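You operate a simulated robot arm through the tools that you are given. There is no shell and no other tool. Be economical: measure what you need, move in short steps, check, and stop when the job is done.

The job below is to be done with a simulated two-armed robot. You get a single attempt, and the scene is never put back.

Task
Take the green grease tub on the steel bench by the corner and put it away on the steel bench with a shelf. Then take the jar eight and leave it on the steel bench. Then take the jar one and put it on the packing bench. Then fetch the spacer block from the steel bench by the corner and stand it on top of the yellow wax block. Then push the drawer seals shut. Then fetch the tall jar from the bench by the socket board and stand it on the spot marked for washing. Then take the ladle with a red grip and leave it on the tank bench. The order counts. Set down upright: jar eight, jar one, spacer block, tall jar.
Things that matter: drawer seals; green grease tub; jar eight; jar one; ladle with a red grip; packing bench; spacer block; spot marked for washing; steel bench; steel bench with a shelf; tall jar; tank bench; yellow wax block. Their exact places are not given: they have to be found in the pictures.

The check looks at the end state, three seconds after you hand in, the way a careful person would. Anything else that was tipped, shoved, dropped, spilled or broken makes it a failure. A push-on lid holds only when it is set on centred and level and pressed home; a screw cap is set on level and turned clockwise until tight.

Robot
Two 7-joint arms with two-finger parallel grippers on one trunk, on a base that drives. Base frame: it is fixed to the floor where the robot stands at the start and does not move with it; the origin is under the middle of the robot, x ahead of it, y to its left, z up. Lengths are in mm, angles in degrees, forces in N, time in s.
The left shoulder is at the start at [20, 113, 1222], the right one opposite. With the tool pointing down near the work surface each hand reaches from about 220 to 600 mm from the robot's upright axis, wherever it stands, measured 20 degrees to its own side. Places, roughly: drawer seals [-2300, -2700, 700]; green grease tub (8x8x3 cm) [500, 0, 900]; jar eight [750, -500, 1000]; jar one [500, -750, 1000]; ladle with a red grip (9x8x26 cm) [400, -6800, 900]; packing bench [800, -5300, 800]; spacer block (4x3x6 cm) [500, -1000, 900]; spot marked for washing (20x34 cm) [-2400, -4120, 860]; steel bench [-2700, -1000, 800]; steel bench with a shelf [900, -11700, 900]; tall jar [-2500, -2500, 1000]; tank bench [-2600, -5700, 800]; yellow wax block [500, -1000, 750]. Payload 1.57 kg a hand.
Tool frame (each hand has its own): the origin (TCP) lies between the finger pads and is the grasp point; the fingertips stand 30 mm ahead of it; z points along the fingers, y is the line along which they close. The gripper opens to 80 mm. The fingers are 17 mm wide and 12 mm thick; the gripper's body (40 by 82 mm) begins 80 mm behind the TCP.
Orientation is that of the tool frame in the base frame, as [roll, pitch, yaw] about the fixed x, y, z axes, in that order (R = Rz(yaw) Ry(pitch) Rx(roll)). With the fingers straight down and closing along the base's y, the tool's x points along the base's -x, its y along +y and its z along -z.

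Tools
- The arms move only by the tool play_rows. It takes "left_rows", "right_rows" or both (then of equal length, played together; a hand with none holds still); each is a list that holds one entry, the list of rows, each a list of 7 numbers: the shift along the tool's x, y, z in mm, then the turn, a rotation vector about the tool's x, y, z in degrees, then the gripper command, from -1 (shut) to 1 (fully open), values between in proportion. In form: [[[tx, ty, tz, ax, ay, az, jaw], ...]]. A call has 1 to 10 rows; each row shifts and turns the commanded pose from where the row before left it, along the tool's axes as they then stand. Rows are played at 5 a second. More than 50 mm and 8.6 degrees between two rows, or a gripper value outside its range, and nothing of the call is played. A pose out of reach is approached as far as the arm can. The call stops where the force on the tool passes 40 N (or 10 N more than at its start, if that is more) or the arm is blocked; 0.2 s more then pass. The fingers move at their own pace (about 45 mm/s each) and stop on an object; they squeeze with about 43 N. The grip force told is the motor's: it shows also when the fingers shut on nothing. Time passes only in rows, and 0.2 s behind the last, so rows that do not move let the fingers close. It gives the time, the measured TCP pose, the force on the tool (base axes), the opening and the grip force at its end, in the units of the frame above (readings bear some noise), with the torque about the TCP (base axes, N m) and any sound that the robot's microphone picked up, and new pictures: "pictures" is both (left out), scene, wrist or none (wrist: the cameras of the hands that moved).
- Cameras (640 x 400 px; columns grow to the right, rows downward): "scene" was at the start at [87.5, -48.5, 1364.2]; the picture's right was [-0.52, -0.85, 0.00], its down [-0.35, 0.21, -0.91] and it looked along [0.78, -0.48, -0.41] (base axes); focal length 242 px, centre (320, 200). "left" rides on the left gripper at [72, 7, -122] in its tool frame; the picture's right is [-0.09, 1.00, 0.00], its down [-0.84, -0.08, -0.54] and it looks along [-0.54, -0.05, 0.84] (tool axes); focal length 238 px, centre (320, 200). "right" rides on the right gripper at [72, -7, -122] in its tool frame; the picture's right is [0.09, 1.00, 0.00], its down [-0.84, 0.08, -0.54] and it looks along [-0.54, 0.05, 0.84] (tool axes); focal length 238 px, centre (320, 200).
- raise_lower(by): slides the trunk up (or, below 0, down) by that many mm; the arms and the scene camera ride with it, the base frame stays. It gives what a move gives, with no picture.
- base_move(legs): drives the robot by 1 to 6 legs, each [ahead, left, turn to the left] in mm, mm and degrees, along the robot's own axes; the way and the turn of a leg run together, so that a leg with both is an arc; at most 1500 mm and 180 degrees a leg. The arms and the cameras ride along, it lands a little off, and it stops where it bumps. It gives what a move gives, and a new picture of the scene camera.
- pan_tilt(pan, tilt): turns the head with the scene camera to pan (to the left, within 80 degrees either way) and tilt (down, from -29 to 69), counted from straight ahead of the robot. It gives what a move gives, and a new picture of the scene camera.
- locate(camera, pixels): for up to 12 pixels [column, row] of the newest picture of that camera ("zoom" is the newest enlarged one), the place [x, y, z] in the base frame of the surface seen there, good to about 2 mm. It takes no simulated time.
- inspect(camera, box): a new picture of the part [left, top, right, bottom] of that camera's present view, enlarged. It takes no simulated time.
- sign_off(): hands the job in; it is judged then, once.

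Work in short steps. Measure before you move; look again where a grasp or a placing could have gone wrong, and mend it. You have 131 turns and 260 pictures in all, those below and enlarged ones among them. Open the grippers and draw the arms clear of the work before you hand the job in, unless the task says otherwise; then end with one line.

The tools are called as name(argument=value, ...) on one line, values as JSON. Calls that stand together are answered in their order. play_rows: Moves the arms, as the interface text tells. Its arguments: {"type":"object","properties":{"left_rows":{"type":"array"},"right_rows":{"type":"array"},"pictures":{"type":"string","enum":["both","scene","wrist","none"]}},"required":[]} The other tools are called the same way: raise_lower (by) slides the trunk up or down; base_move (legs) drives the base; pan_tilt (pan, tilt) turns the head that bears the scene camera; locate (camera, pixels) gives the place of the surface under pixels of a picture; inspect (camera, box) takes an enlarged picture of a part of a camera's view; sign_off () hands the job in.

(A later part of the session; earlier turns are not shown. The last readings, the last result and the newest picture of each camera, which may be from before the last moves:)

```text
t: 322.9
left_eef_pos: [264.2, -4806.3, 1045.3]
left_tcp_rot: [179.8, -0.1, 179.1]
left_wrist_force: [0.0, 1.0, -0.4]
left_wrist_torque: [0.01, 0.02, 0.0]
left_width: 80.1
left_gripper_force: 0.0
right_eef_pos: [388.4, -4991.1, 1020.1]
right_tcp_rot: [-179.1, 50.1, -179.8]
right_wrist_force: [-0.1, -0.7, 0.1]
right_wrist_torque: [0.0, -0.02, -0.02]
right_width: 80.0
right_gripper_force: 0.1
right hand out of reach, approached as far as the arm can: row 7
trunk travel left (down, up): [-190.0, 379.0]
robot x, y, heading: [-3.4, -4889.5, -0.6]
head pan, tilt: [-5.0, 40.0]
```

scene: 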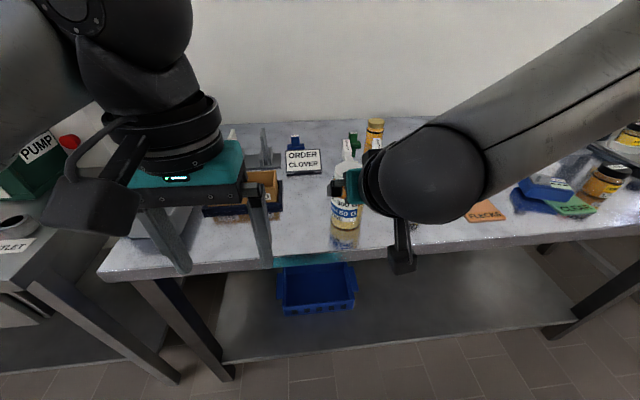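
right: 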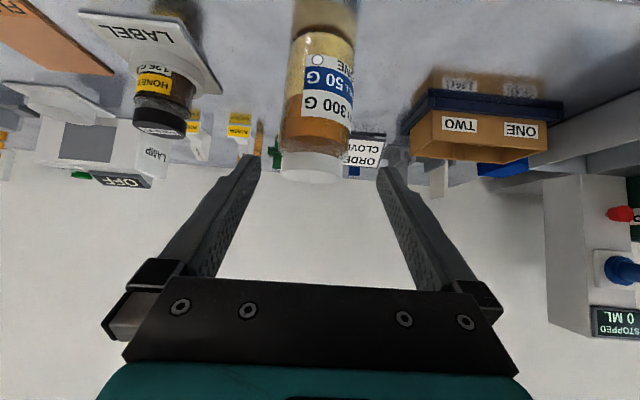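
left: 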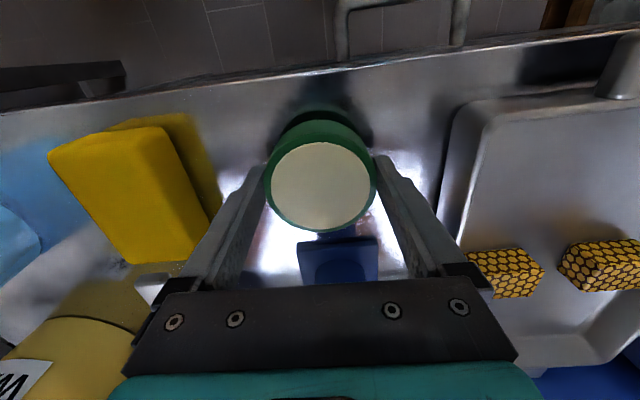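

Jar one stands on the packing bench. I turn the right hand back to vertical, back out and strafe back toward the corner bench.

play_rows(right_rows=[[[0, 0, -20, 0, 7, 0, 1], [0, 0, -20, 0, 7, 0, 1], [0, 0, 0, 0, 7.5, 0, 1], [0, 0, 0, 0, 7.5, 0, 1], [0, 0, 0, 0, 7, 0, 1], [0, 0, 0, 0, 7, 0, 1], [0, 0, 0, 0, 7, 0, 1]]], pictures="none")

base_move(legs=[[-880, 0, 0.6], [0, 1500, 0], [0, 1500, 0], [0, 980, 0], [600, 0, 0]])

pan_tilt(pan=-15, tilt=30)

```text
t: 324.5
left_eef_pos: [265.2, -4807.5, 1044.4]
left_tcp_rot: [179.9, -0.2, 179.1]
left_wrist_force: [0.2, -0.2, 0.0]
left_wrist_torque: [0.0, 0.0, 0.01]
left_width: 80.1
left_gripper_force: 0.0
right_eef_pos: [358.4, -4991.4, 1047.0]
right_tcp_rot: [-179.5, -0.1, 179.7]
right_wrist_force: [-0.4, -0.4, 0.2]
right_wrist_torque: [-0.01, 0.02, -0.01]
right_width: 80.2
right_gripper_force: 0.1
trunk travel left (down, up): [-190.0, 379.0]
robot x, y, heading: [-2.3, -4886.1, -0.7]
head pan, tilt: [-5.0, 40.0]
```

```text
t: 350.7
left_eef_pos: [218.0, -935.3, 1044.6]
left_tcp_rot: [179.8, -0.3, 175.3]
left_wrist_force: [0.6, 0.8, 0.5]
left_wrist_torque: [0.04, 0.02, 0.01]
left_width: 79.8
left_gripper_force: 0.0
right_eef_pos: [297.5, -1126.6, 1046.7]
right_tcp_rot: [-179.5, 0.1, 175.5]
right_wrist_force: [0.2, -0.6, 0.5]
right_wrist_torque: [0.02, 0.0, -0.01]
right_width: 79.8
right_gripper_force: 0.0
trunk travel left (down, up): [-190.0, 379.0]
robot x, y, heading: [-53.3, -996.9, -4.3]
head pan, tilt: [-5.0, 40.0]
```

scene: 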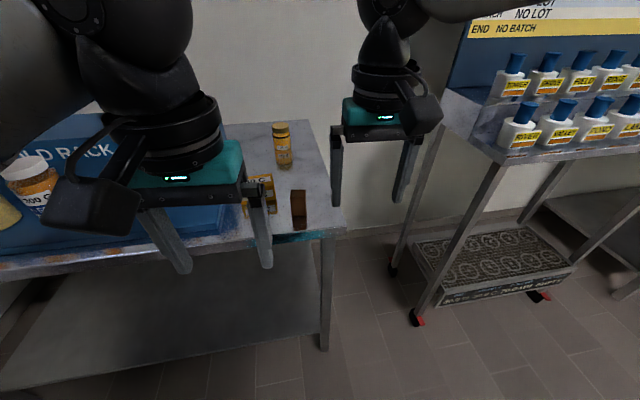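

```text
t: 351.4
left_eef_pos: [218.0, -936.1, 1045.2]
left_tcp_rot: [179.8, -0.1, 175.1]
left_wrist_force: [-0.6, 1.0, 0.6]
left_wrist_torque: [-0.01, -0.01, 0.02]
left_width: 80.0
left_gripper_force: 0.3
right_eef_pos: [297.3, -1127.9, 1046.4]
right_tcp_rot: [-179.5, 0.2, 175.6]
right_wrist_force: [-0.9, 0.3, 0.2]
right_wrist_torque: [0.0, 0.02, 0.02]
right_width: 80.2
right_gripper_force: 0.0
trunk travel left (down, up): [-190.0, 379.0]
robot x, y, heading: [-56.4, -996.9, -4.6]
head pan, tilt: [-15.0, 30.0]
```

scene: 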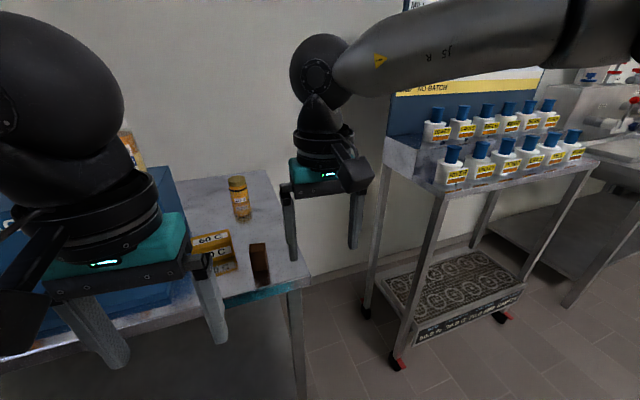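

Heading drifted -4.4°. I correct it and step left, then look at the blocks.

base_move(legs=[[0, 130, 4.4], [40, 0, 0]])

pan_tilt(pan=-20, tilt=42)

inspect(camera="scene", box=[220, 120, 420, 280])

```text
t: 353.2
left_eef_pos: [257.9, -785.4, 1044.9]
left_tcp_rot: [179.8, -0.2, 179.6]
left_wrist_force: [-1.1, 0.4, 0.3]
left_wrist_torque: [0.0, 0.03, -0.01]
left_width: 79.9
left_gripper_force: 0.1
right_eef_pos: [352.2, -970.3, 1047.1]
right_tcp_rot: [-179.5, 0.1, -180.0]
right_wrist_force: [0.4, -0.1, -0.8]
right_wrist_torque: [0.02, 0.0, -0.02]
right_width: 79.9
right_gripper_force: 0.0
trunk travel left (down, up): [-190.0, 379.0]
robot x, y, heading: [-9.7, -871.2, -0.3]
head pan, tilt: [-15.0, 30.0]
```

scene: 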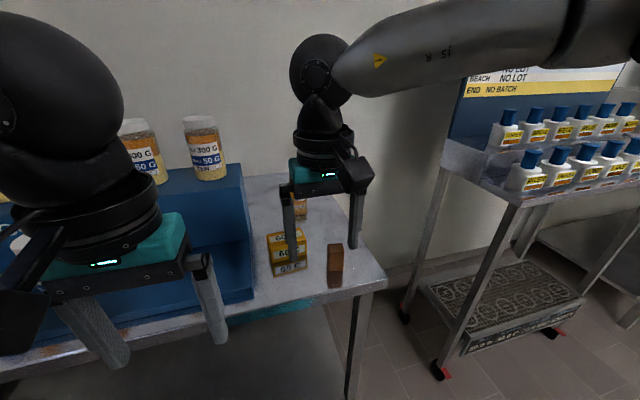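

```text
t: 353.9
left_eef_pos: [257.4, -785.3, 1044.3]
left_tcp_rot: [179.7, -0.1, 179.6]
left_wrist_force: [0.0, -0.5, 0.2]
left_wrist_torque: [-0.02, 0.0, 0.01]
left_width: 80.0
left_gripper_force: 0.0
right_eef_pos: [351.0, -971.1, 1046.4]
right_tcp_rot: [-179.4, 0.1, -179.9]
right_wrist_force: [-0.3, -0.3, 0.3]
right_wrist_torque: [0.03, -0.03, 0.05]
right_width: 79.6
right_gripper_force: 0.0
trunk travel left (down, up): [-190.0, 379.0]
robot x, y, heading: [-10.4, -867.6, -0.3]
head pan, tilt: [-20.0, 42.0]
```

scene: 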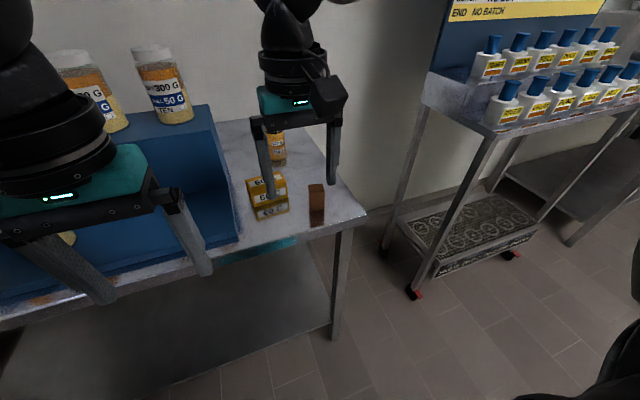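

```text
2.50 times, centred on (320, 200) of scene
```

zoom: 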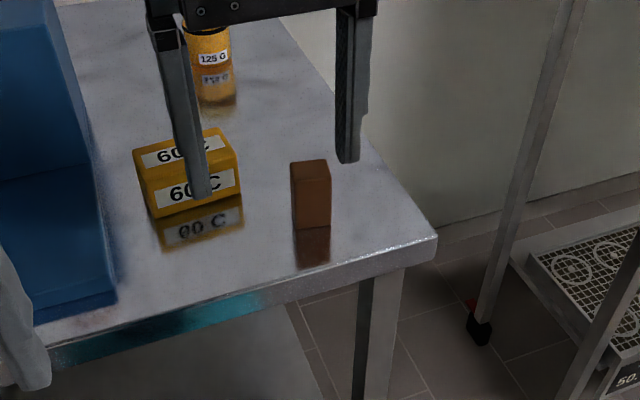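

I measure both blocks' top corners.

locate(camera="zoom", pixels=[[292, 164], [326, 161], [330, 177], [296, 179], [311, 170], [295, 222], [330, 219], [137, 153], [220, 132], [237, 153], [150, 182], [160, 165]])

```text
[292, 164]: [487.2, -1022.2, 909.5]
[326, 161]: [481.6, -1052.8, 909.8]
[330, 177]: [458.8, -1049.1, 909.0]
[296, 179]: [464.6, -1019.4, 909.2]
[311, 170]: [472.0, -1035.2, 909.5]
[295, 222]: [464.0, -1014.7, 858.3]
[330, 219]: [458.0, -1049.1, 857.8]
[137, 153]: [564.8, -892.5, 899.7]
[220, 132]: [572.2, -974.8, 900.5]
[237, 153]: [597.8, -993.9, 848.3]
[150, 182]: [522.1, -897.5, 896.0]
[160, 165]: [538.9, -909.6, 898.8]
```

Spacer centre (473,-1036), top 909; wax centre about (547,-935), top 900. I move ahead 90 mm and bring the right hand above the spacer, yawed 9°.

base_move(legs=[[90, 0, 0.3]])

play_rows(right_rows=[[[-16, -33, 0, 0, 0, 0, 1], [-15, -32, 0, 0, 0, 0, 1], [0, 0, 25, 0, 0, 4.5, 1], [0, 0, 35, 0, 0, 4.5, 1], [0, 0, 30, 0, 0, 0, 0.5], [0, 0, 0, 0, 0, 0, 0.5]]], pictures="wrist")

```text
t: 355.0
left_eef_pos: [348.8, -785.6, 1043.8]
left_tcp_rot: [179.9, -0.3, 179.6]
left_wrist_force: [0.8, -0.8, -0.1]
left_wrist_torque: [-0.01, 0.02, -0.01]
left_width: 80.2
left_gripper_force: 0.1
right_eef_pos: [443.7, -969.1, 1047.3]
right_tcp_rot: [-179.5, 0.1, -180.0]
right_wrist_force: [0.2, 0.7, 0.5]
right_wrist_torque: [0.02, 0.03, 0.0]
right_width: 80.0
right_gripper_force: 0.0
trunk travel left (down, up): [-190.0, 379.0]
robot x, y, heading: [76.5, -867.7, 0.1]
head pan, tilt: [-20.0, 42.0]
```

scene: 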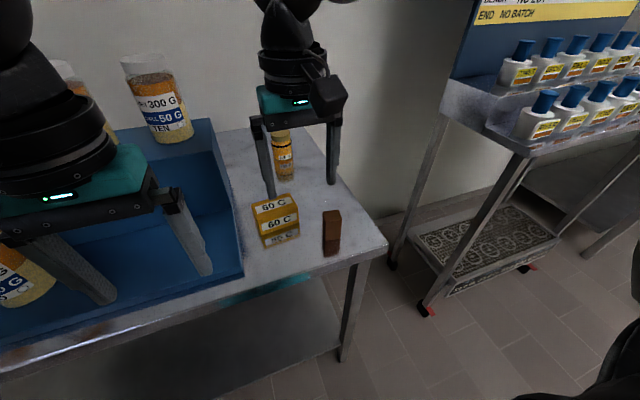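

```text
t: 356.4
left_eef_pos: [348.3, -784.9, 1043.3]
left_tcp_rot: [179.8, -0.1, 179.7]
left_wrist_force: [0.7, 0.1, 0.2]
left_wrist_torque: [-0.01, -0.02, -0.01]
left_width: 79.8
left_gripper_force: 0.1
right_eef_pos: [474.9, -1034.2, 961.2]
right_tcp_rot: [-179.5, 0.2, 171.1]
right_wrist_force: [0.1, 0.2, 0.5]
right_wrist_torque: [0.0, 0.03, -0.02]
right_width: 60.1
right_gripper_force: 0.1
trunk travel left (down, up): [-190.0, 379.0]
robot x, y, heading: [79.6, -867.9, -0.2]
head pan, tilt: [-20.0, 42.0]
```

right: 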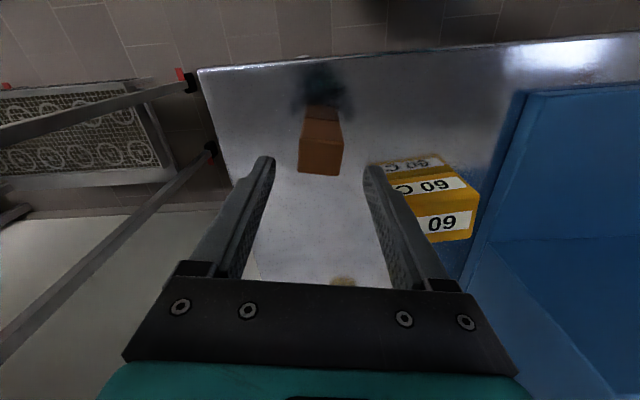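

Aligned with the spacer. I check spacer and wax tops in this picture.

locate(camera="right", pixels=[[302, 143], [341, 145], [298, 172], [338, 174], [320, 158], [385, 182], [460, 178], [476, 195], [470, 238], [425, 240], [440, 205]])

```text
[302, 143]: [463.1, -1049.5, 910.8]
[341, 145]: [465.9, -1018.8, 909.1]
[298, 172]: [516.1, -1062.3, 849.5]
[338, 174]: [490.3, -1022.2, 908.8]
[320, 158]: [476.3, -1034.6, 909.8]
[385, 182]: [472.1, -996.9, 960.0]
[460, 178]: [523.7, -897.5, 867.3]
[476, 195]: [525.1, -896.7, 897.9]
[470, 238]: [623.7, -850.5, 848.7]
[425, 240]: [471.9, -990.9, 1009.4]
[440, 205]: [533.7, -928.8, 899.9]
```

Centred. I descend 71 mm, close and lift.

play_rows(right_rows=[[[0, 0, 35, 0, 0, 0, 0.5], [0, 0, 36, 0, 0, 0, 0.5], [0, 0, 0, 0, 0, 0, -1], [0, 0, 0, 0, 0, 0, -1], [0, 0, 0, 0, 0, 0, -1], [0, 0, -45, 0, 0, 0, -1], [0, 0, -45, 0, 0, 0, -1], [0, 0, 0, 0, 0, 0, -1]]])

```text
t: 358.2
left_eef_pos: [349.2, -784.2, 1044.6]
left_tcp_rot: [179.8, -0.1, 179.7]
left_wrist_force: [-0.2, -0.6, 0.6]
left_wrist_torque: [-0.02, 0.0, 0.02]
left_width: 80.0
left_gripper_force: 0.0
right_eef_pos: [472.6, -1035.8, 977.4]
right_tcp_rot: [-179.5, 0.2, 171.3]
right_wrist_force: [0.5, 0.2, -0.5]
right_wrist_torque: [-0.04, -0.04, -0.01]
right_width: 34.3
right_gripper_force: 41.9
trunk travel left (down, up): [-190.0, 379.0]
robot x, y, heading: [83.0, -868.7, 0.3]
head pan, tilt: [-20.0, 42.0]
```

scene: 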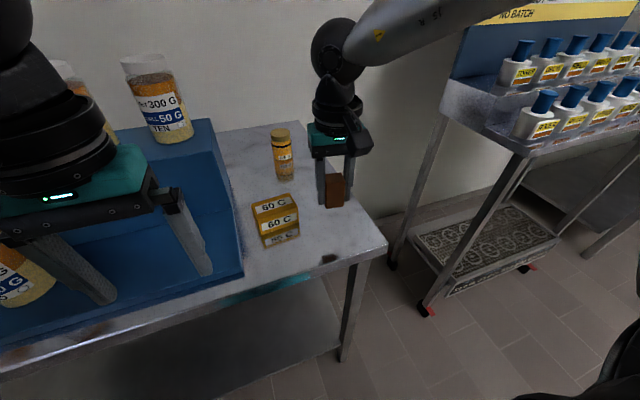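
right: 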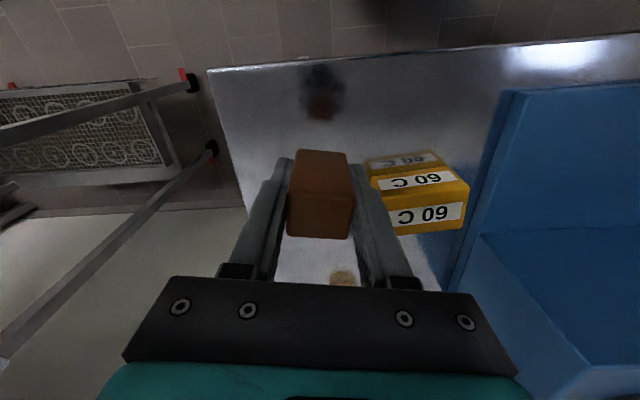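

The spacer is held. I measure the wax block's top once more from the head camera.

inspect(camera="scene", box=[235, 180, 315, 250])

locate(camera="scene", pixels=[[255, 204], [288, 196], [296, 209], [261, 219], [275, 207], [260, 207], [285, 209]])

```text
5.71 times, centred on (275, 215) of scene
```

zoom: 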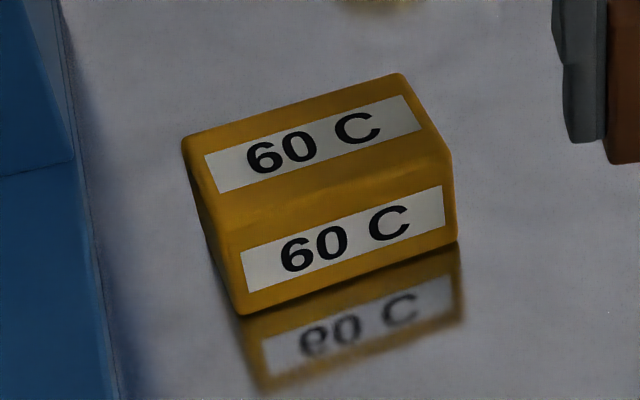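

```text
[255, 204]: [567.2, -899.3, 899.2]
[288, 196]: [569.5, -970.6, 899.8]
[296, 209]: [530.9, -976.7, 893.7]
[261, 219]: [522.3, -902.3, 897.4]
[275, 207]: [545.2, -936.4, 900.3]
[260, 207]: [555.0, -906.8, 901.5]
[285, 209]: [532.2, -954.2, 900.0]
```

Wax top centre is (547,-937). I square the yaw, carry the spacer over it (clear by about 40 mm) and lower to 10 mm above.

play_rows(right_rows=[[[0, 0, -10, 0, 0, -4.5, -1], [0, 0, -10, 0, 0, -4.2, -1], [-25, 33, 0, 0, 0, 0, -1], [-25, 33, 0, 0, 0, 0, -1], [-25, 33, 0, 0, 0, -4, -1], [0, 0, 25, 0, 0, 0, -1], [0, 0, 24, 0, 0, 0, -1], [0, 0, 0, 0, 0, 0, -1]]])

```text
t: 360.0
left_eef_pos: [349.3, -784.2, 1045.3]
left_tcp_rot: [179.8, -0.1, 179.7]
left_wrist_force: [0.6, 0.2, -0.6]
left_wrist_torque: [-0.01, 0.01, 0.02]
left_width: 80.1
left_gripper_force: 0.0
right_eef_pos: [508.7, -985.5, 953.9]
right_tcp_rot: [-179.6, 0.3, -176.3]
right_wrist_force: [-1.0, 0.6, -1.2]
right_wrist_torque: [0.04, 0.02, -0.01]
right_width: 34.0
right_gripper_force: 41.7
right hand out of reach, approached as far as the arm can: row 4, 5, 7
trunk travel left (down, up): [-190.0, 379.0]
robot x, y, heading: [80.7, -867.3, 0.3]
head pan, tilt: [-20.0, 42.0]
```

scene: 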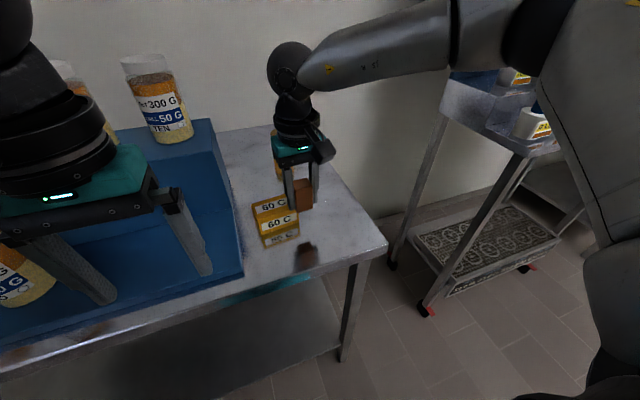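
right: 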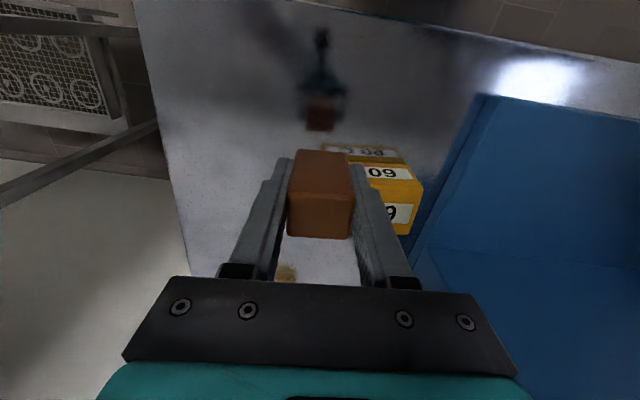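

The right arm meets a joint limit toward the robot's middle. I raise 15 mm, shift the base 90 mm left and redo the last bit with the arm.

raise_lower(by=15)

base_move(legs=[[0, 90, 0]])

play_rows(right_rows=[[[0, -22, 0, 0, 0, 0, -1], [0, -22, 0, 0, 0, 0, -1], [-18, 0, 0, 0, 0, 0, -1], [-18, 0, 0, 0, 0, 0, -1], [0, 0, 0, 0, 0, 0, -1]]])

```text
t: 360.6
left_eef_pos: [349.6, -785.7, 1060.1]
left_tcp_rot: [179.8, 0.0, 179.7]
left_wrist_force: [-0.5, -0.3, 0.0]
left_wrist_torque: [-0.01, 0.01, 0.03]
left_width: 80.0
left_gripper_force: 0.1
right_eef_pos: [509.3, -985.7, 969.4]
right_tcp_rot: [-179.6, 0.3, -176.2]
right_wrist_force: [-0.5, 1.0, 0.7]
right_wrist_torque: [0.0, 0.01, 0.0]
right_width: 34.3
right_gripper_force: 41.6
trunk travel left (down, up): [-206.0, 364.0]
robot x, y, heading: [85.7, -867.8, 0.1]
head pan, tilt: [-20.0, 42.0]
```

```text
t: 361.7
left_eef_pos: [348.3, -694.4, 1060.4]
left_tcp_rot: [179.9, -0.1, 179.8]
left_wrist_force: [1.1, 0.4, -0.4]
left_wrist_torque: [0.0, -0.04, 0.01]
left_width: 80.1
left_gripper_force: 0.0
right_eef_pos: [509.1, -895.8, 968.0]
right_tcp_rot: [-179.5, 0.4, -176.1]
right_wrist_force: [0.8, 0.6, 0.0]
right_wrist_torque: [-0.02, 0.0, 0.01]
right_width: 34.3
right_gripper_force: 41.6
trunk travel left (down, up): [-206.0, 364.0]
robot x, y, heading: [82.7, -780.3, 0.0]
head pan, tilt: [-20.0, 42.0]
```

scene: 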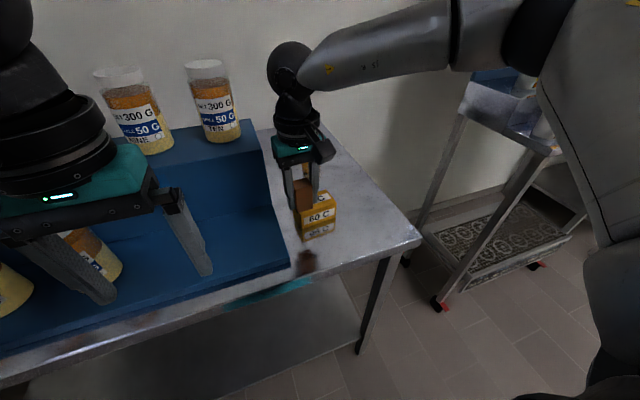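

```text
t: 362.9
left_eef_pos: [348.8, -696.2, 1060.8]
left_tcp_rot: [179.8, -0.1, 179.7]
left_wrist_force: [-0.6, 0.8, 0.1]
left_wrist_torque: [-0.01, 0.02, 0.0]
left_width: 80.1
left_gripper_force: 0.1
right_eef_pos: [548.3, -937.9, 969.3]
right_tcp_rot: [-179.6, 0.2, -176.1]
right_wrist_force: [0.5, -0.8, 0.0]
right_wrist_torque: [0.02, 0.03, 0.0]
right_width: 34.2
right_gripper_force: 41.9
trunk travel left (down, up): [-206.0, 364.0]
robot x, y, heading: [79.9, -781.7, -0.0]
head pan, tilt: [-20.0, 42.0]
```

scene: 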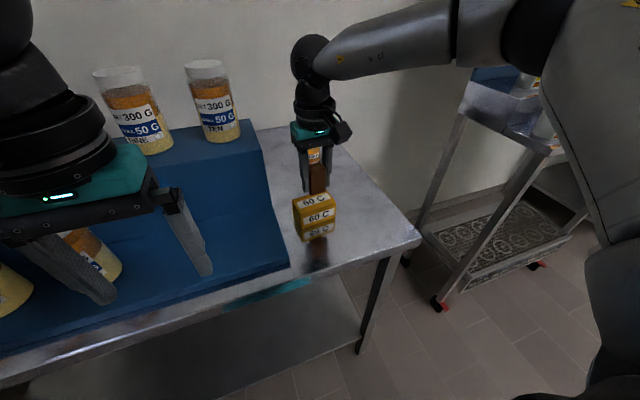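
right: 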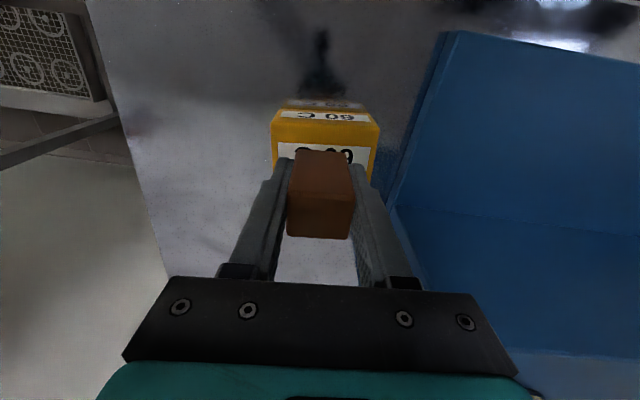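

Exactly over the wax block. I lower by trunk to contact.

raise_lower(by=-27)

raise_lower(by=-3)

inspect(camera="scene", box=[270, 120, 370, 240])

```text
t: 363.7
left_eef_pos: [349.5, -695.8, 1033.4]
left_tcp_rot: [179.8, -0.1, 179.7]
left_wrist_force: [-0.4, -0.3, 0.3]
left_wrist_torque: [0.0, 0.02, -0.01]
left_width: 80.0
left_gripper_force: 0.1
right_eef_pos: [547.1, -938.0, 942.1]
right_tcp_rot: [-179.6, 0.3, -176.1]
right_wrist_force: [0.1, 0.1, -0.4]
right_wrist_torque: [0.02, 0.05, 0.02]
right_width: 34.2
right_gripper_force: 41.8
trunk travel left (down, up): [-179.0, 391.0]
robot x, y, heading: [81.8, -781.1, 0.5]
head pan, tilt: [-20.0, 42.0]
```

```text
t: 364.2
left_eef_pos: [349.3, -697.2, 1030.3]
left_tcp_rot: [179.9, -0.1, 179.7]
left_wrist_force: [1.2, -0.1, -0.2]
left_wrist_torque: [-0.01, -0.04, 0.03]
left_width: 80.0
left_gripper_force: 0.1
right_eef_pos: [547.4, -937.6, 940.1]
right_tcp_rot: [-179.6, 0.4, -176.2]
right_wrist_force: [-0.2, -0.5, -0.4]
right_wrist_torque: [0.0, -0.03, 0.03]
right_width: 34.1
right_gripper_force: 41.7
trunk travel left (down, up): [-176.0, 394.0]
robot x, y, heading: [81.6, -783.3, -0.1]
head pan, tilt: [-20.0, 42.0]
```

```text
3.33 times, centred on (320, 180) of scene
```

zoom: 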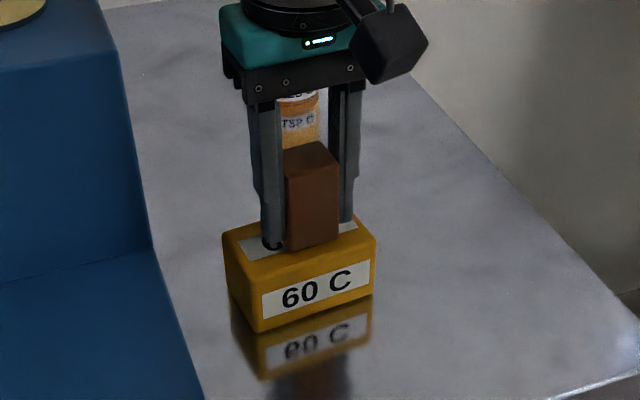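

Almost touching; 2 mm more, then release and lift straight up.

raise_lower(by=-2)

play_rows(right_rows=[[[0, 0, 0, 0, 0, 0, 0.0], [0, 0, 0, 0, 0, 0, 0.5], [0, 0, 0, 0, 0, 0, 0.5], [0, 0, -45, 0, 0, 0, 0.5], [0, 0, -45, 0, 0, 0, 0.5], [0, 0, -45, 0, 0, 0, 0.5]]])

```text
t: 364.7
left_eef_pos: [348.8, -696.4, 1027.6]
left_tcp_rot: [179.8, -0.1, 179.8]
left_wrist_force: [0.0, 0.6, -0.2]
left_wrist_torque: [0.03, -0.01, 0.01]
left_width: 79.8
left_gripper_force: 0.1
right_eef_pos: [548.0, -938.7, 938.1]
right_tcp_rot: [-179.6, 0.3, -176.1]
right_wrist_force: [-0.1, -0.4, -0.8]
right_wrist_torque: [-0.02, 0.02, -0.03]
right_width: 34.0
right_gripper_force: 42.0
trunk travel left (down, up): [-174.0, 396.0]
robot x, y, heading: [79.6, -784.6, -0.1]
head pan, tilt: [-20.0, 42.0]
```

```text
t: 366.1
left_eef_pos: [349.0, -696.2, 1026.8]
left_tcp_rot: [179.7, -0.2, 179.8]
left_wrist_force: [0.0, -0.6, 0.1]
left_wrist_torque: [-0.02, 0.03, -0.01]
left_width: 80.2
left_gripper_force: 0.1
right_eef_pos: [545.5, -940.0, 1074.1]
right_tcp_rot: [-179.6, 0.2, -176.1]
right_wrist_force: [-0.9, -0.1, -0.1]
right_wrist_torque: [0.0, -0.01, 0.03]
right_width: 60.3
right_gripper_force: 0.1
trunk travel left (down, up): [-174.0, 396.0]
robot x, y, heading: [82.0, -779.9, 0.1]
head pan, tilt: [-20.0, 42.0]
```

scene: 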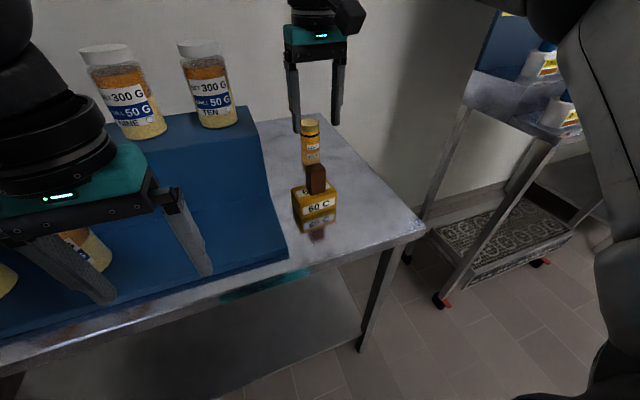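
right: 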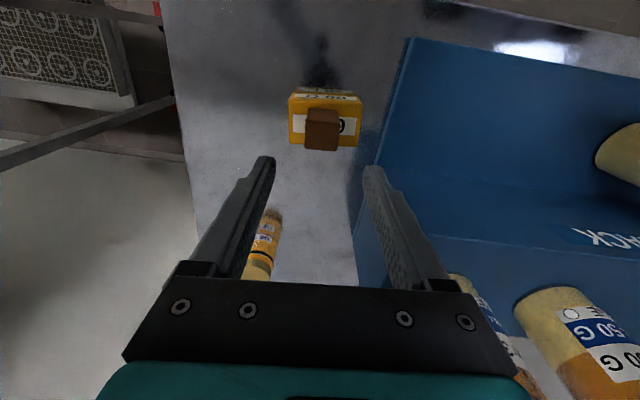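

The spacer stands on the wax block. Now I back out, turn to face the other side and strafe to the drawer at y about -2700.

base_move(legs=[[-240, 0, 0], [0, -320, 0], [-700, 0, 0], [0, 0, 180], [0, 1500, 0]])

pan_tilt(pan=0, tilt=25)

```text
t: 387.6
left_eef_pos: [-1070.5, -2689.2, 1027.5]
left_tcp_rot: [179.8, -0.1, 2.8]
left_wrist_force: [1.0, 0.0, 0.0]
left_wrist_torque: [-0.01, 0.03, 0.01]
left_width: 80.3
left_gripper_force: 0.2
right_eef_pos: [-1280.3, -2455.8, 1073.2]
right_tcp_rot: [-179.6, 0.4, 6.9]
right_wrist_force: [-1.1, 0.8, 0.1]
right_wrist_torque: [-0.02, 0.07, -0.03]
right_width: 60.2
right_gripper_force: 0.0
trunk travel left (down, up): [-174.0, 396.0]
robot x, y, heading: [-808.7, -2593.5, -176.9]
head pan, tilt: [-20.0, 42.0]
```

scene: 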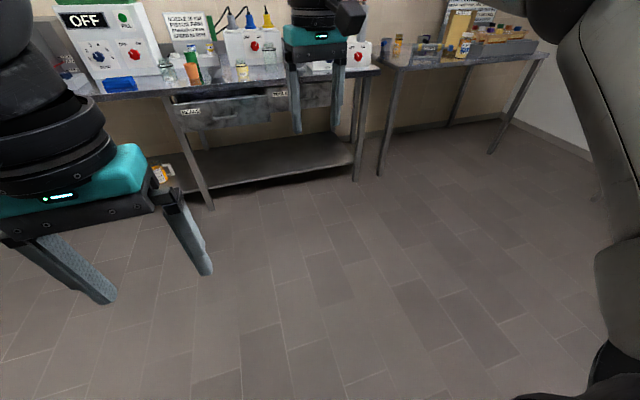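

```text
t: 388.4
left_eef_pos: [-1071.3, -2689.7, 1027.8]
left_tcp_rot: [179.7, -0.1, 2.7]
left_wrist_force: [0.3, 0.0, -0.1]
left_wrist_torque: [0.0, 0.04, 0.01]
left_width: 80.1
left_gripper_force: 0.1
right_eef_pos: [-1280.9, -2455.6, 1072.5]
right_tcp_rot: [-179.6, 0.3, 7.0]
right_wrist_force: [-0.2, -0.2, -0.6]
right_wrist_torque: [-0.01, 0.02, -0.03]
right_width: 59.8
right_gripper_force: 0.0
trunk travel left (down, up): [-174.0, 396.0]
robot x, y, heading: [-808.3, -2588.6, -176.9]
head pan, tilt: [0.0, 25.0]
```

scene: 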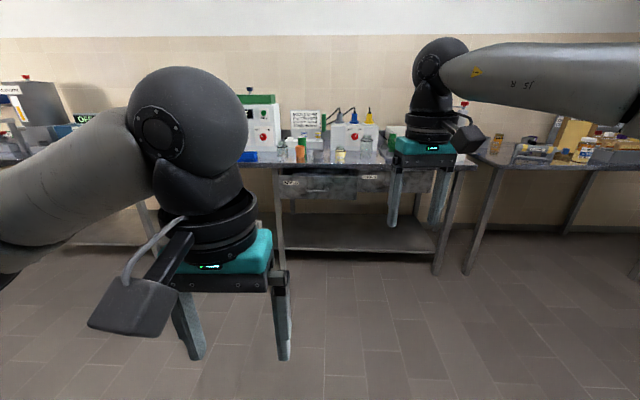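

I enlarge the drawers and the bench top (sealing/labels, tall jar).

inspect(camera="scene", box=[240, 90, 480, 220])

locate(camera="scene", pixels=[[300, 185], [330, 185], [315, 175], [345, 180], [372, 182], [300, 168], [283, 147], [365, 143], [340, 155], [300, 150], [410, 178], [275, 190]])

```text
2.67 times, centred on (360, 155) of scene
```

zoom: 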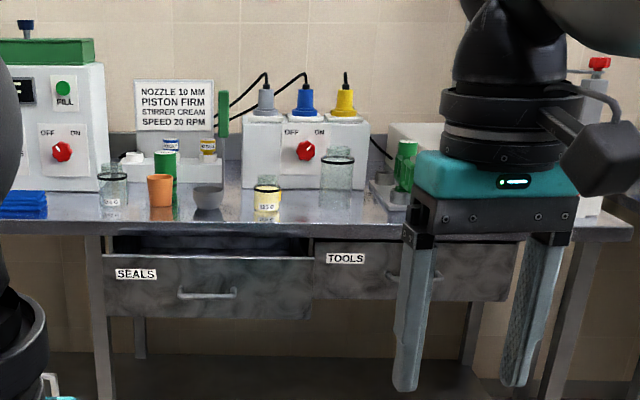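

```text
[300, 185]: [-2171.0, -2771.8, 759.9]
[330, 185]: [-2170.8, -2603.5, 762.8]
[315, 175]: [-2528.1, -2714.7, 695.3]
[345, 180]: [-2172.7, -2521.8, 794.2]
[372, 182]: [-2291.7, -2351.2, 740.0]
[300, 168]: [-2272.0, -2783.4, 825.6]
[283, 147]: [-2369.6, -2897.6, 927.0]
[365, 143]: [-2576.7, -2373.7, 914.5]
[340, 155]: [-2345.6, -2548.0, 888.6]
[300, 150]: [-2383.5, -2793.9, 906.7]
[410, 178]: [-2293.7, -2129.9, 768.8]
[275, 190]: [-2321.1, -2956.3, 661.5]
```

SEALS drawer front is at x -2171 (closed would be about -2292), z 690-800, centre y about -2675. I tilt and close the right hand, then drive in front of it.

play_rows(right_rows=[[[0, 0, 0, 0, 0, 3.8, -1], [0, 0, 0, 0, -7.2, 0, -1], [0, 0, 0, 0, -7.2, 0, -1], [0, 0, 0, 0, -7.2, 0, -1], [0, 0, 0, 0, -7.2, 0, -1], [0, 0, 0, 0, -7.2, 0, -1], [0, 0, 0, 0, -7.2, 0, -1], [0, 0, 0, 0, -6.8, 0, -1], [21, 0, -25, 0, 0, 0, -1], [21, 0, -25, 0, 0, 0, -1]]], pictures="none")

base_move(legs=[[0, 0, -3.1], [0, 225, 0], [880, 0, 0]])

pan_tilt(pan=-8, tilt=45)

```text
t: 390.6
left_eef_pos: [-1069.8, -2687.6, 1028.2]
left_tcp_rot: [179.7, -0.1, 2.7]
left_wrist_force: [-0.1, 0.6, -0.5]
left_wrist_torque: [0.01, -0.03, -0.03]
left_width: 79.9
left_gripper_force: 0.2
right_eef_pos: [-1214.9, -2452.9, 1075.7]
right_tcp_rot: [-179.5, 50.3, 3.6]
right_wrist_force: [-0.3, -1.6, 0.4]
right_wrist_torque: [0.0, 0.01, -0.05]
right_width: 0.0
right_gripper_force: 21.2
trunk travel left (down, up): [-174.0, 396.0]
robot x, y, heading: [-809.4, -2590.2, -176.8]
head pan, tilt: [0.0, 25.0]
```

```text
t: 397.1
left_eef_pos: [-1999.0, -2904.0, 1028.1]
left_tcp_rot: [179.8, -0.1, 0.1]
left_wrist_force: [-1.0, 0.1, -0.2]
left_wrist_torque: [-0.01, 0.0, -0.01]
left_width: 79.9
left_gripper_force: 0.1
right_eef_pos: [-2132.8, -2660.9, 1075.5]
right_tcp_rot: [-179.3, 50.3, 0.9]
right_wrist_force: [-0.7, 0.8, -0.3]
right_wrist_torque: [0.01, 0.0, -0.03]
right_width: 0.0
right_gripper_force: 20.8
trunk travel left (down, up): [-174.0, 396.0]
robot x, y, heading: [-1730.5, -2814.7, -180.0]
head pan, tilt: [0.0, 25.0]
```

scene: 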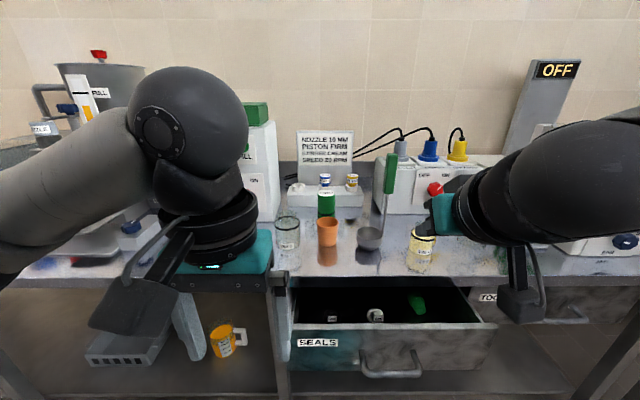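

```text
t: 398.0
left_eef_pos: [-1999.3, -2903.8, 1029.1]
left_tcp_rot: [179.9, -0.2, 0.0]
left_wrist_force: [1.0, 0.0, 0.1]
left_wrist_torque: [-0.01, -0.01, -0.02]
left_width: 79.8
left_gripper_force: 0.0
right_eef_pos: [-2131.8, -2661.6, 1075.6]
right_tcp_rot: [-179.4, 50.4, 0.8]
right_wrist_force: [-0.2, -0.3, -0.5]
right_wrist_torque: [0.01, 0.0, 0.0]
right_width: 0.1
right_gripper_force: 21.3
trunk travel left (down, up): [-174.0, 396.0]
robot x, y, heading: [-1733.0, -2821.5, -179.4]
head pan, tilt: [-8.0, 45.0]
```

scene: 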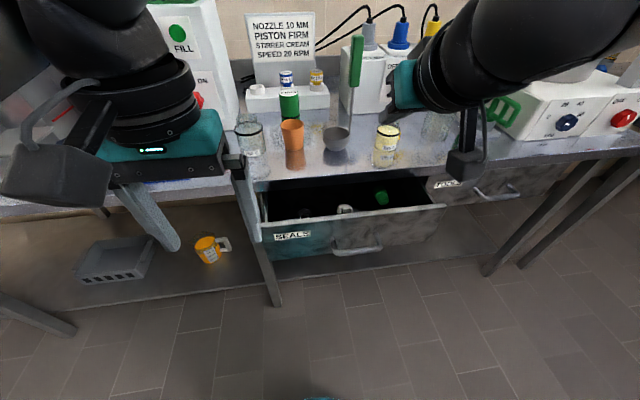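

locate(camera="scene", pixels=[[357, 251], [335, 250], [381, 247], [410, 225], [440, 207], [265, 230], [350, 235], [420, 240], [268, 222], [440, 235], [300, 218]])

```text
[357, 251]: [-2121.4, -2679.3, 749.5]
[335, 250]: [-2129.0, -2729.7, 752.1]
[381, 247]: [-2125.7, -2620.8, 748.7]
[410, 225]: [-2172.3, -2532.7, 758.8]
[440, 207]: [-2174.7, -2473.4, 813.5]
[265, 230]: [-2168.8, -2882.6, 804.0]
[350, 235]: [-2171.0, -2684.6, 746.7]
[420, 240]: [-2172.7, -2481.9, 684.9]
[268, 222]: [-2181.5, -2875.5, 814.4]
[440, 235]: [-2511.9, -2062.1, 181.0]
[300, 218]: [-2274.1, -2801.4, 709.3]
```

Drawer front spans y -2885 to -2470; I'll push at its centre above the handle (z about 788). Trunk down 160 mm, then the arm down in front of the face.

raise_lower(by=-160)

play_rows(right_rows=[[[10, 6, -12, 0, 0, 0, -1], [28, 6, 23, 0, 0, 0, -1], [28, 5, 23, 0, 0, 0, -1], [27, 0, 23, 0, 0, 0, -1], [0, 0, 0, 0, 0, 0, -1]]])

```text
t: 399.8
left_eef_pos: [-2000.3, -2903.3, 867.8]
left_tcp_rot: [179.7, -0.1, 0.0]
left_wrist_force: [-0.6, 0.3, -0.1]
left_wrist_torque: [0.01, -0.02, 0.01]
left_width: 79.8
left_gripper_force: 0.1
right_eef_pos: [-2132.3, -2661.8, 915.5]
right_tcp_rot: [-179.4, 50.4, 0.7]
right_wrist_force: [0.4, -0.5, -0.1]
right_wrist_torque: [0.02, 0.0, 0.01]
right_width: 0.2
right_gripper_force: 20.8
trunk travel left (down, up): [-14.0, 556.0]
robot x, y, heading: [-1733.9, -2817.5, -179.9]
head pan, tilt: [-8.0, 45.0]
```

```text
t: 401.0
left_eef_pos: [-1999.5, -2902.3, 867.9]
left_tcp_rot: [179.8, -0.1, -0.1]
left_wrist_force: [0.3, -0.3, -0.5]
left_wrist_torque: [0.01, -0.01, 0.0]
left_width: 80.2
left_gripper_force: 0.0
right_eef_pos: [-2137.6, -2682.9, 811.3]
right_tcp_rot: [-179.4, 50.2, 0.8]
right_wrist_force: [0.6, -0.6, 1.2]
right_wrist_torque: [-0.04, 0.04, -0.04]
right_width: 0.0
right_gripper_force: 20.3
right hand out of reach, approached as far as the arm can: row 1, 2, 3
trunk travel left (down, up): [-14.0, 556.0]
robot x, y, heading: [-1730.6, -2820.1, -179.7]
head pan, tilt: [-8.0, 45.0]
```

scene: 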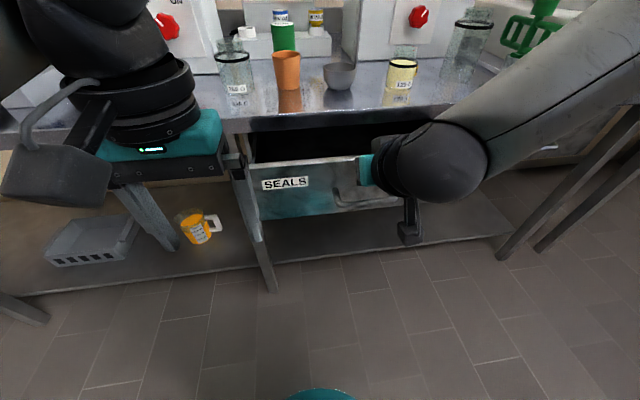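
right: 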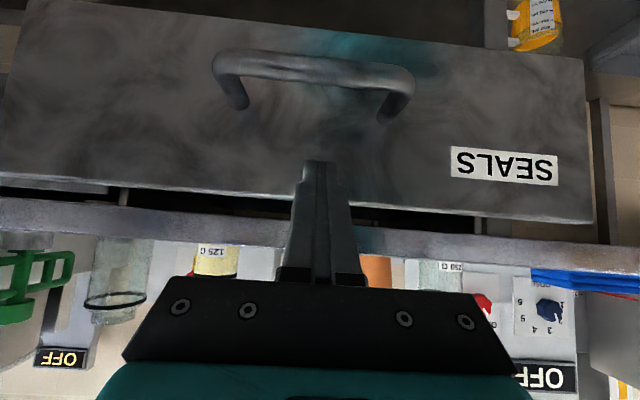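

The fingertips are right before the drawer face, above the handle. I push forward 135 mm, with the force limit as a stop.

play_rows(right_rows=[[[-14, 0, 17, 0, 0, 0, -1], [-14, 0, 17, 0, 0, 0, -1], [-14, 0, 17, 0, 0, 0, -1], [-14, 0, 17, 0, 0, 0, -1], [-14, 0, 17, 0, 0, 0, -1], [-10, 0, 12, 0, 0, 0, -1], [-7, 0, 8, 0, 0, 0, -1], [0, 0, 0, 0, 0, 0, -1]]])

```text
t: 402.5
left_eef_pos: [-1996.6, -2903.3, 868.6]
left_tcp_rot: [179.9, 0.0, -0.1]
left_wrist_force: [-0.2, 0.9, 0.2]
left_wrist_torque: [-0.03, 0.01, -0.04]
left_width: 80.0
left_gripper_force: 0.1
right_eef_pos: [-2258.5, -2681.1, 807.9]
right_tcp_rot: [-179.5, 49.2, 0.9]
right_wrist_force: [20.0, -0.6, 4.6]
right_wrist_torque: [0.03, -0.15, 0.05]
right_width: 0.2
right_gripper_force: 21.3
trunk travel left (down, up): [-14.0, 556.0]
robot x, y, heading: [-1732.6, -2817.0, -180.1]
head pan, tilt: [-8.0, 45.0]
stopped in row 7 (right hand): the force on the tool passed its limit at 57 N (the readings are from after the stop); the commanded pose is now the measured one
```

scene: 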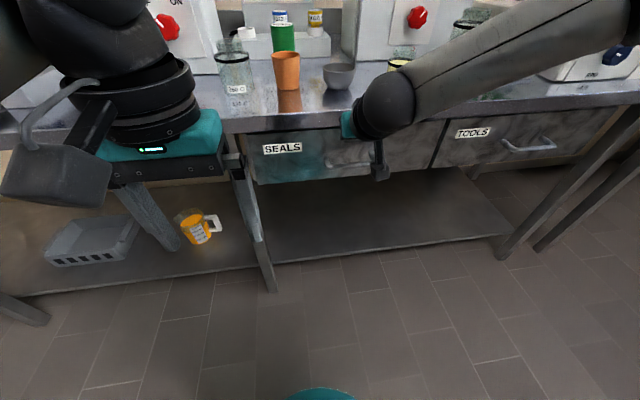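
right: 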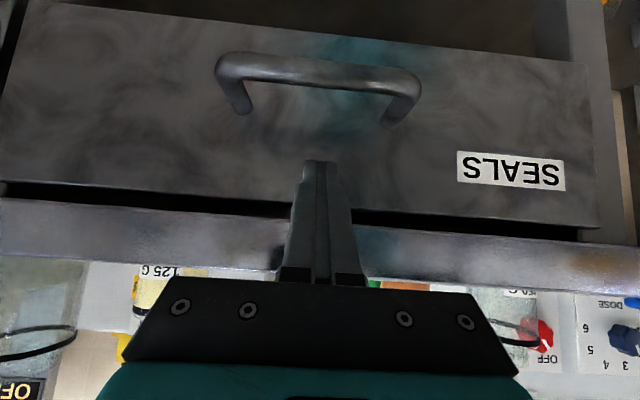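

The push ended at a hard stop. I compare both drawer faces.

locate(camera="scene", pixels=[[260, 165], [310, 165], [425, 155], [270, 140], [445, 150], [490, 155], [465, 145]])

play_rows(right_rows=[[[14, 0, -17, 0, 0, 0, -1], [30, 0, -36, 0, 0, 0, -1], [30, 0, -36, 0, 0, 0, -1]]], pictures="scene")

```text
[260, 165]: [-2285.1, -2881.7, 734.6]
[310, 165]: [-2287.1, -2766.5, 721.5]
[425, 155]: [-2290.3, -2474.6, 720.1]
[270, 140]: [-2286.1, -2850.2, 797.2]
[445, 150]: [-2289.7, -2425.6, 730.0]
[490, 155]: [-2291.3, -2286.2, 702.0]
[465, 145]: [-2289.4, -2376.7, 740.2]
```

```text
t: 403.3
left_eef_pos: [-1999.9, -2902.5, 867.6]
left_tcp_rot: [179.7, -0.1, -0.1]
left_wrist_force: [-0.2, 0.4, 0.4]
left_wrist_torque: [-0.04, 0.0, 0.01]
left_width: 79.6
left_gripper_force: 0.1
right_eef_pos: [-2145.1, -2679.3, 811.3]
right_tcp_rot: [-179.5, 49.5, 0.7]
right_wrist_force: [0.1, -0.2, 0.0]
right_wrist_torque: [0.02, 0.04, 0.04]
right_width: 0.0
right_gripper_force: 21.5
trunk travel left (down, up): [-14.0, 556.0]
robot x, y, heading: [-1728.0, -2816.3, -179.9]
head pan, tilt: [-8.0, 45.0]
```

scene: 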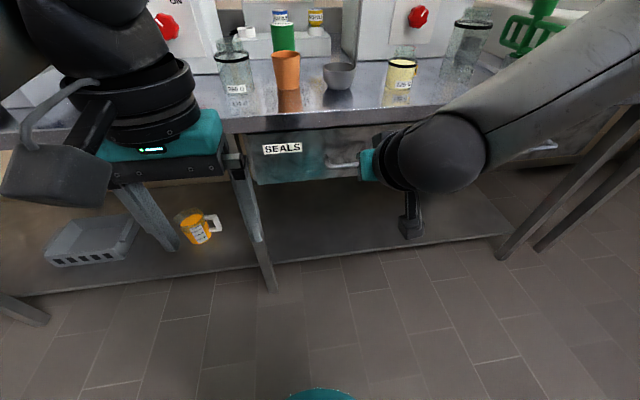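

Both drawer faces lie at x about -2288, so SEALS is shut. I raise the trunk and look for the tall jar.

raise_lower(by=265)

pan_tilt(pan=-32, tilt=32)

pan_tilt(pan=0, tilt=35)

```text
t: 406.0
left_eef_pos: [-1999.1, -2903.3, 1133.5]
left_tcp_rot: [179.8, -0.1, -0.1]
left_wrist_force: [-0.5, 0.1, 0.3]
left_wrist_torque: [0.01, -0.03, 0.02]
left_width: 79.9
left_gripper_force: 0.1
right_eef_pos: [-2143.7, -2679.3, 1076.5]
right_tcp_rot: [-179.4, 49.5, 0.9]
right_wrist_force: [-0.2, 1.1, -0.4]
right_wrist_torque: [-0.01, -0.02, 0.04]
right_width: 0.0
right_gripper_force: 21.4
trunk travel left (down, up): [-278.0, 291.0]
robot x, y, heading: [-1729.2, -2820.8, -179.9]
head pan, tilt: [-8.0, 45.0]
```

```text
t: 406.9
left_eef_pos: [-1999.6, -2902.8, 1132.7]
left_tcp_rot: [179.8, -0.1, -0.1]
left_wrist_force: [-0.2, -0.2, -0.2]
left_wrist_torque: [0.01, -0.01, -0.03]
left_width: 79.8
left_gripper_force: 0.0
right_eef_pos: [-2144.9, -2678.9, 1076.2]
right_tcp_rot: [-179.5, 49.5, 0.8]
right_wrist_force: [-0.2, -0.5, -0.5]
right_wrist_torque: [0.01, -0.01, 0.01]
right_width: 0.0
right_gripper_force: 21.2
trunk travel left (down, up): [-278.0, 291.0]
robot x, y, heading: [-1729.8, -2817.7, -179.8]
head pan, tilt: [-32.0, 32.0]
```

scene: 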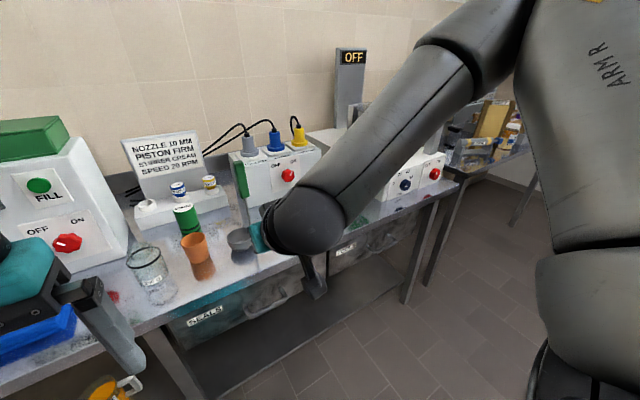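

```text
t: 407.9
left_eef_pos: [-1998.9, -2903.2, 1133.4]
left_tcp_rot: [179.7, -0.1, -0.2]
left_wrist_force: [0.3, 0.0, 0.2]
left_wrist_torque: [0.01, -0.06, -0.02]
left_width: 80.0
left_gripper_force: 0.0
right_eef_pos: [-2143.9, -2679.9, 1076.6]
right_tcp_rot: [-179.5, 49.6, 0.7]
right_wrist_force: [-0.2, -0.2, -0.9]
right_wrist_torque: [-0.01, 0.01, 0.0]
right_width: 0.0
right_gripper_force: 21.8
trunk travel left (down, up): [-278.0, 291.0]
robot x, y, heading: [-1732.6, -2818.9, -179.9]
head pan, tilt: [0.0, 35.0]
```

scene: 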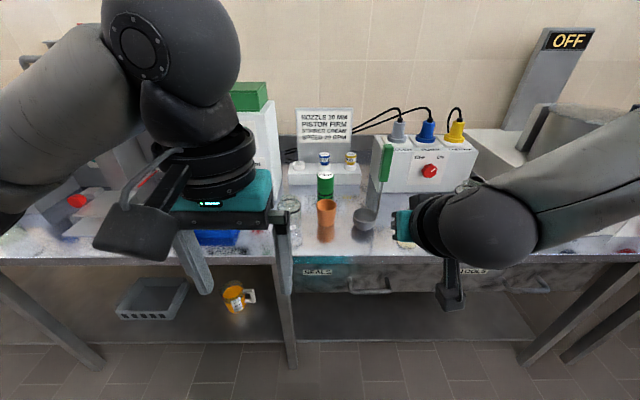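

The right arm hides the tall jar. I shift 240 mm right, open the hand and view it from the wrist.

base_move(legs=[[0, -240, 0]])

play_rows(right_rows=[[[0, 0, 0, 0, 0, 0, 1], [0, 0, 0, 0, 0, 0, 1], [0, 0, 0, 0, 0, 0, 1], [0, 0, 0, 0, 0, 0, 1]]], pictures="wrist")

```text
t: 409.7
left_eef_pos: [-2000.1, -2661.5, 1133.8]
left_tcp_rot: [179.8, -0.2, 0.5]
left_wrist_force: [-1.3, 0.6, -0.5]
left_wrist_torque: [-0.02, 0.0, 0.01]
left_width: 79.9
left_gripper_force: 0.0
right_eef_pos: [-2147.1, -2440.3, 1077.7]
right_tcp_rot: [-179.5, 49.5, 1.3]
right_wrist_force: [0.3, 1.4, 0.6]
right_wrist_torque: [-0.01, -0.01, 0.01]
right_width: 0.0
right_gripper_force: 21.2
trunk travel left (down, up): [-278.0, 291.0]
robot x, y, heading: [-1733.8, -2577.3, -179.2]
head pan, tilt: [0.0, 35.0]
```

scene: 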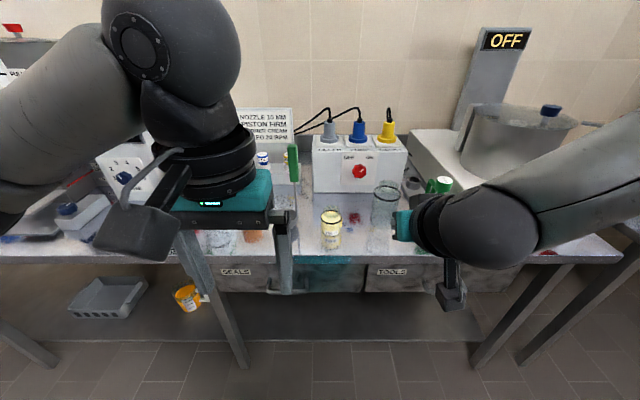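

```text
t: 410.7
left_eef_pos: [-1999.7, -2663.6, 1132.4]
left_tcp_rot: [179.8, -0.1, 0.4]
left_wrist_force: [0.4, 1.0, 0.0]
left_wrist_torque: [0.01, 0.0, 0.03]
left_width: 79.6
left_gripper_force: 0.0
right_eef_pos: [-2147.0, -2440.9, 1076.6]
right_tcp_rot: [-179.5, 49.5, 1.2]
right_wrist_force: [0.4, 0.5, 0.6]
right_wrist_torque: [-0.02, -0.01, -0.03]
right_width: 80.1
right_gripper_force: 0.0
trunk travel left (down, up): [-278.0, 291.0]
robot x, y, heading: [-1735.3, -2575.8, -179.6]
head pan, tilt: [0.0, 35.0]
```

right: 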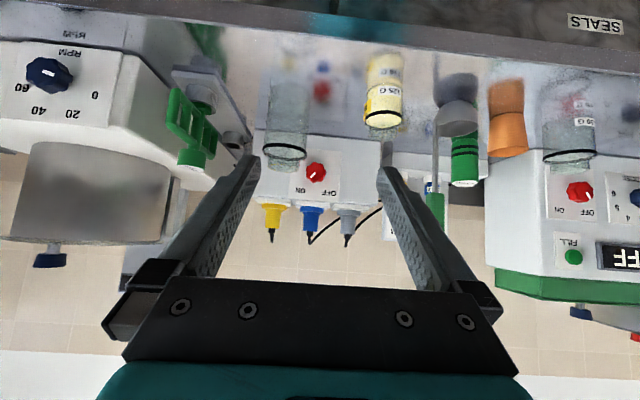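

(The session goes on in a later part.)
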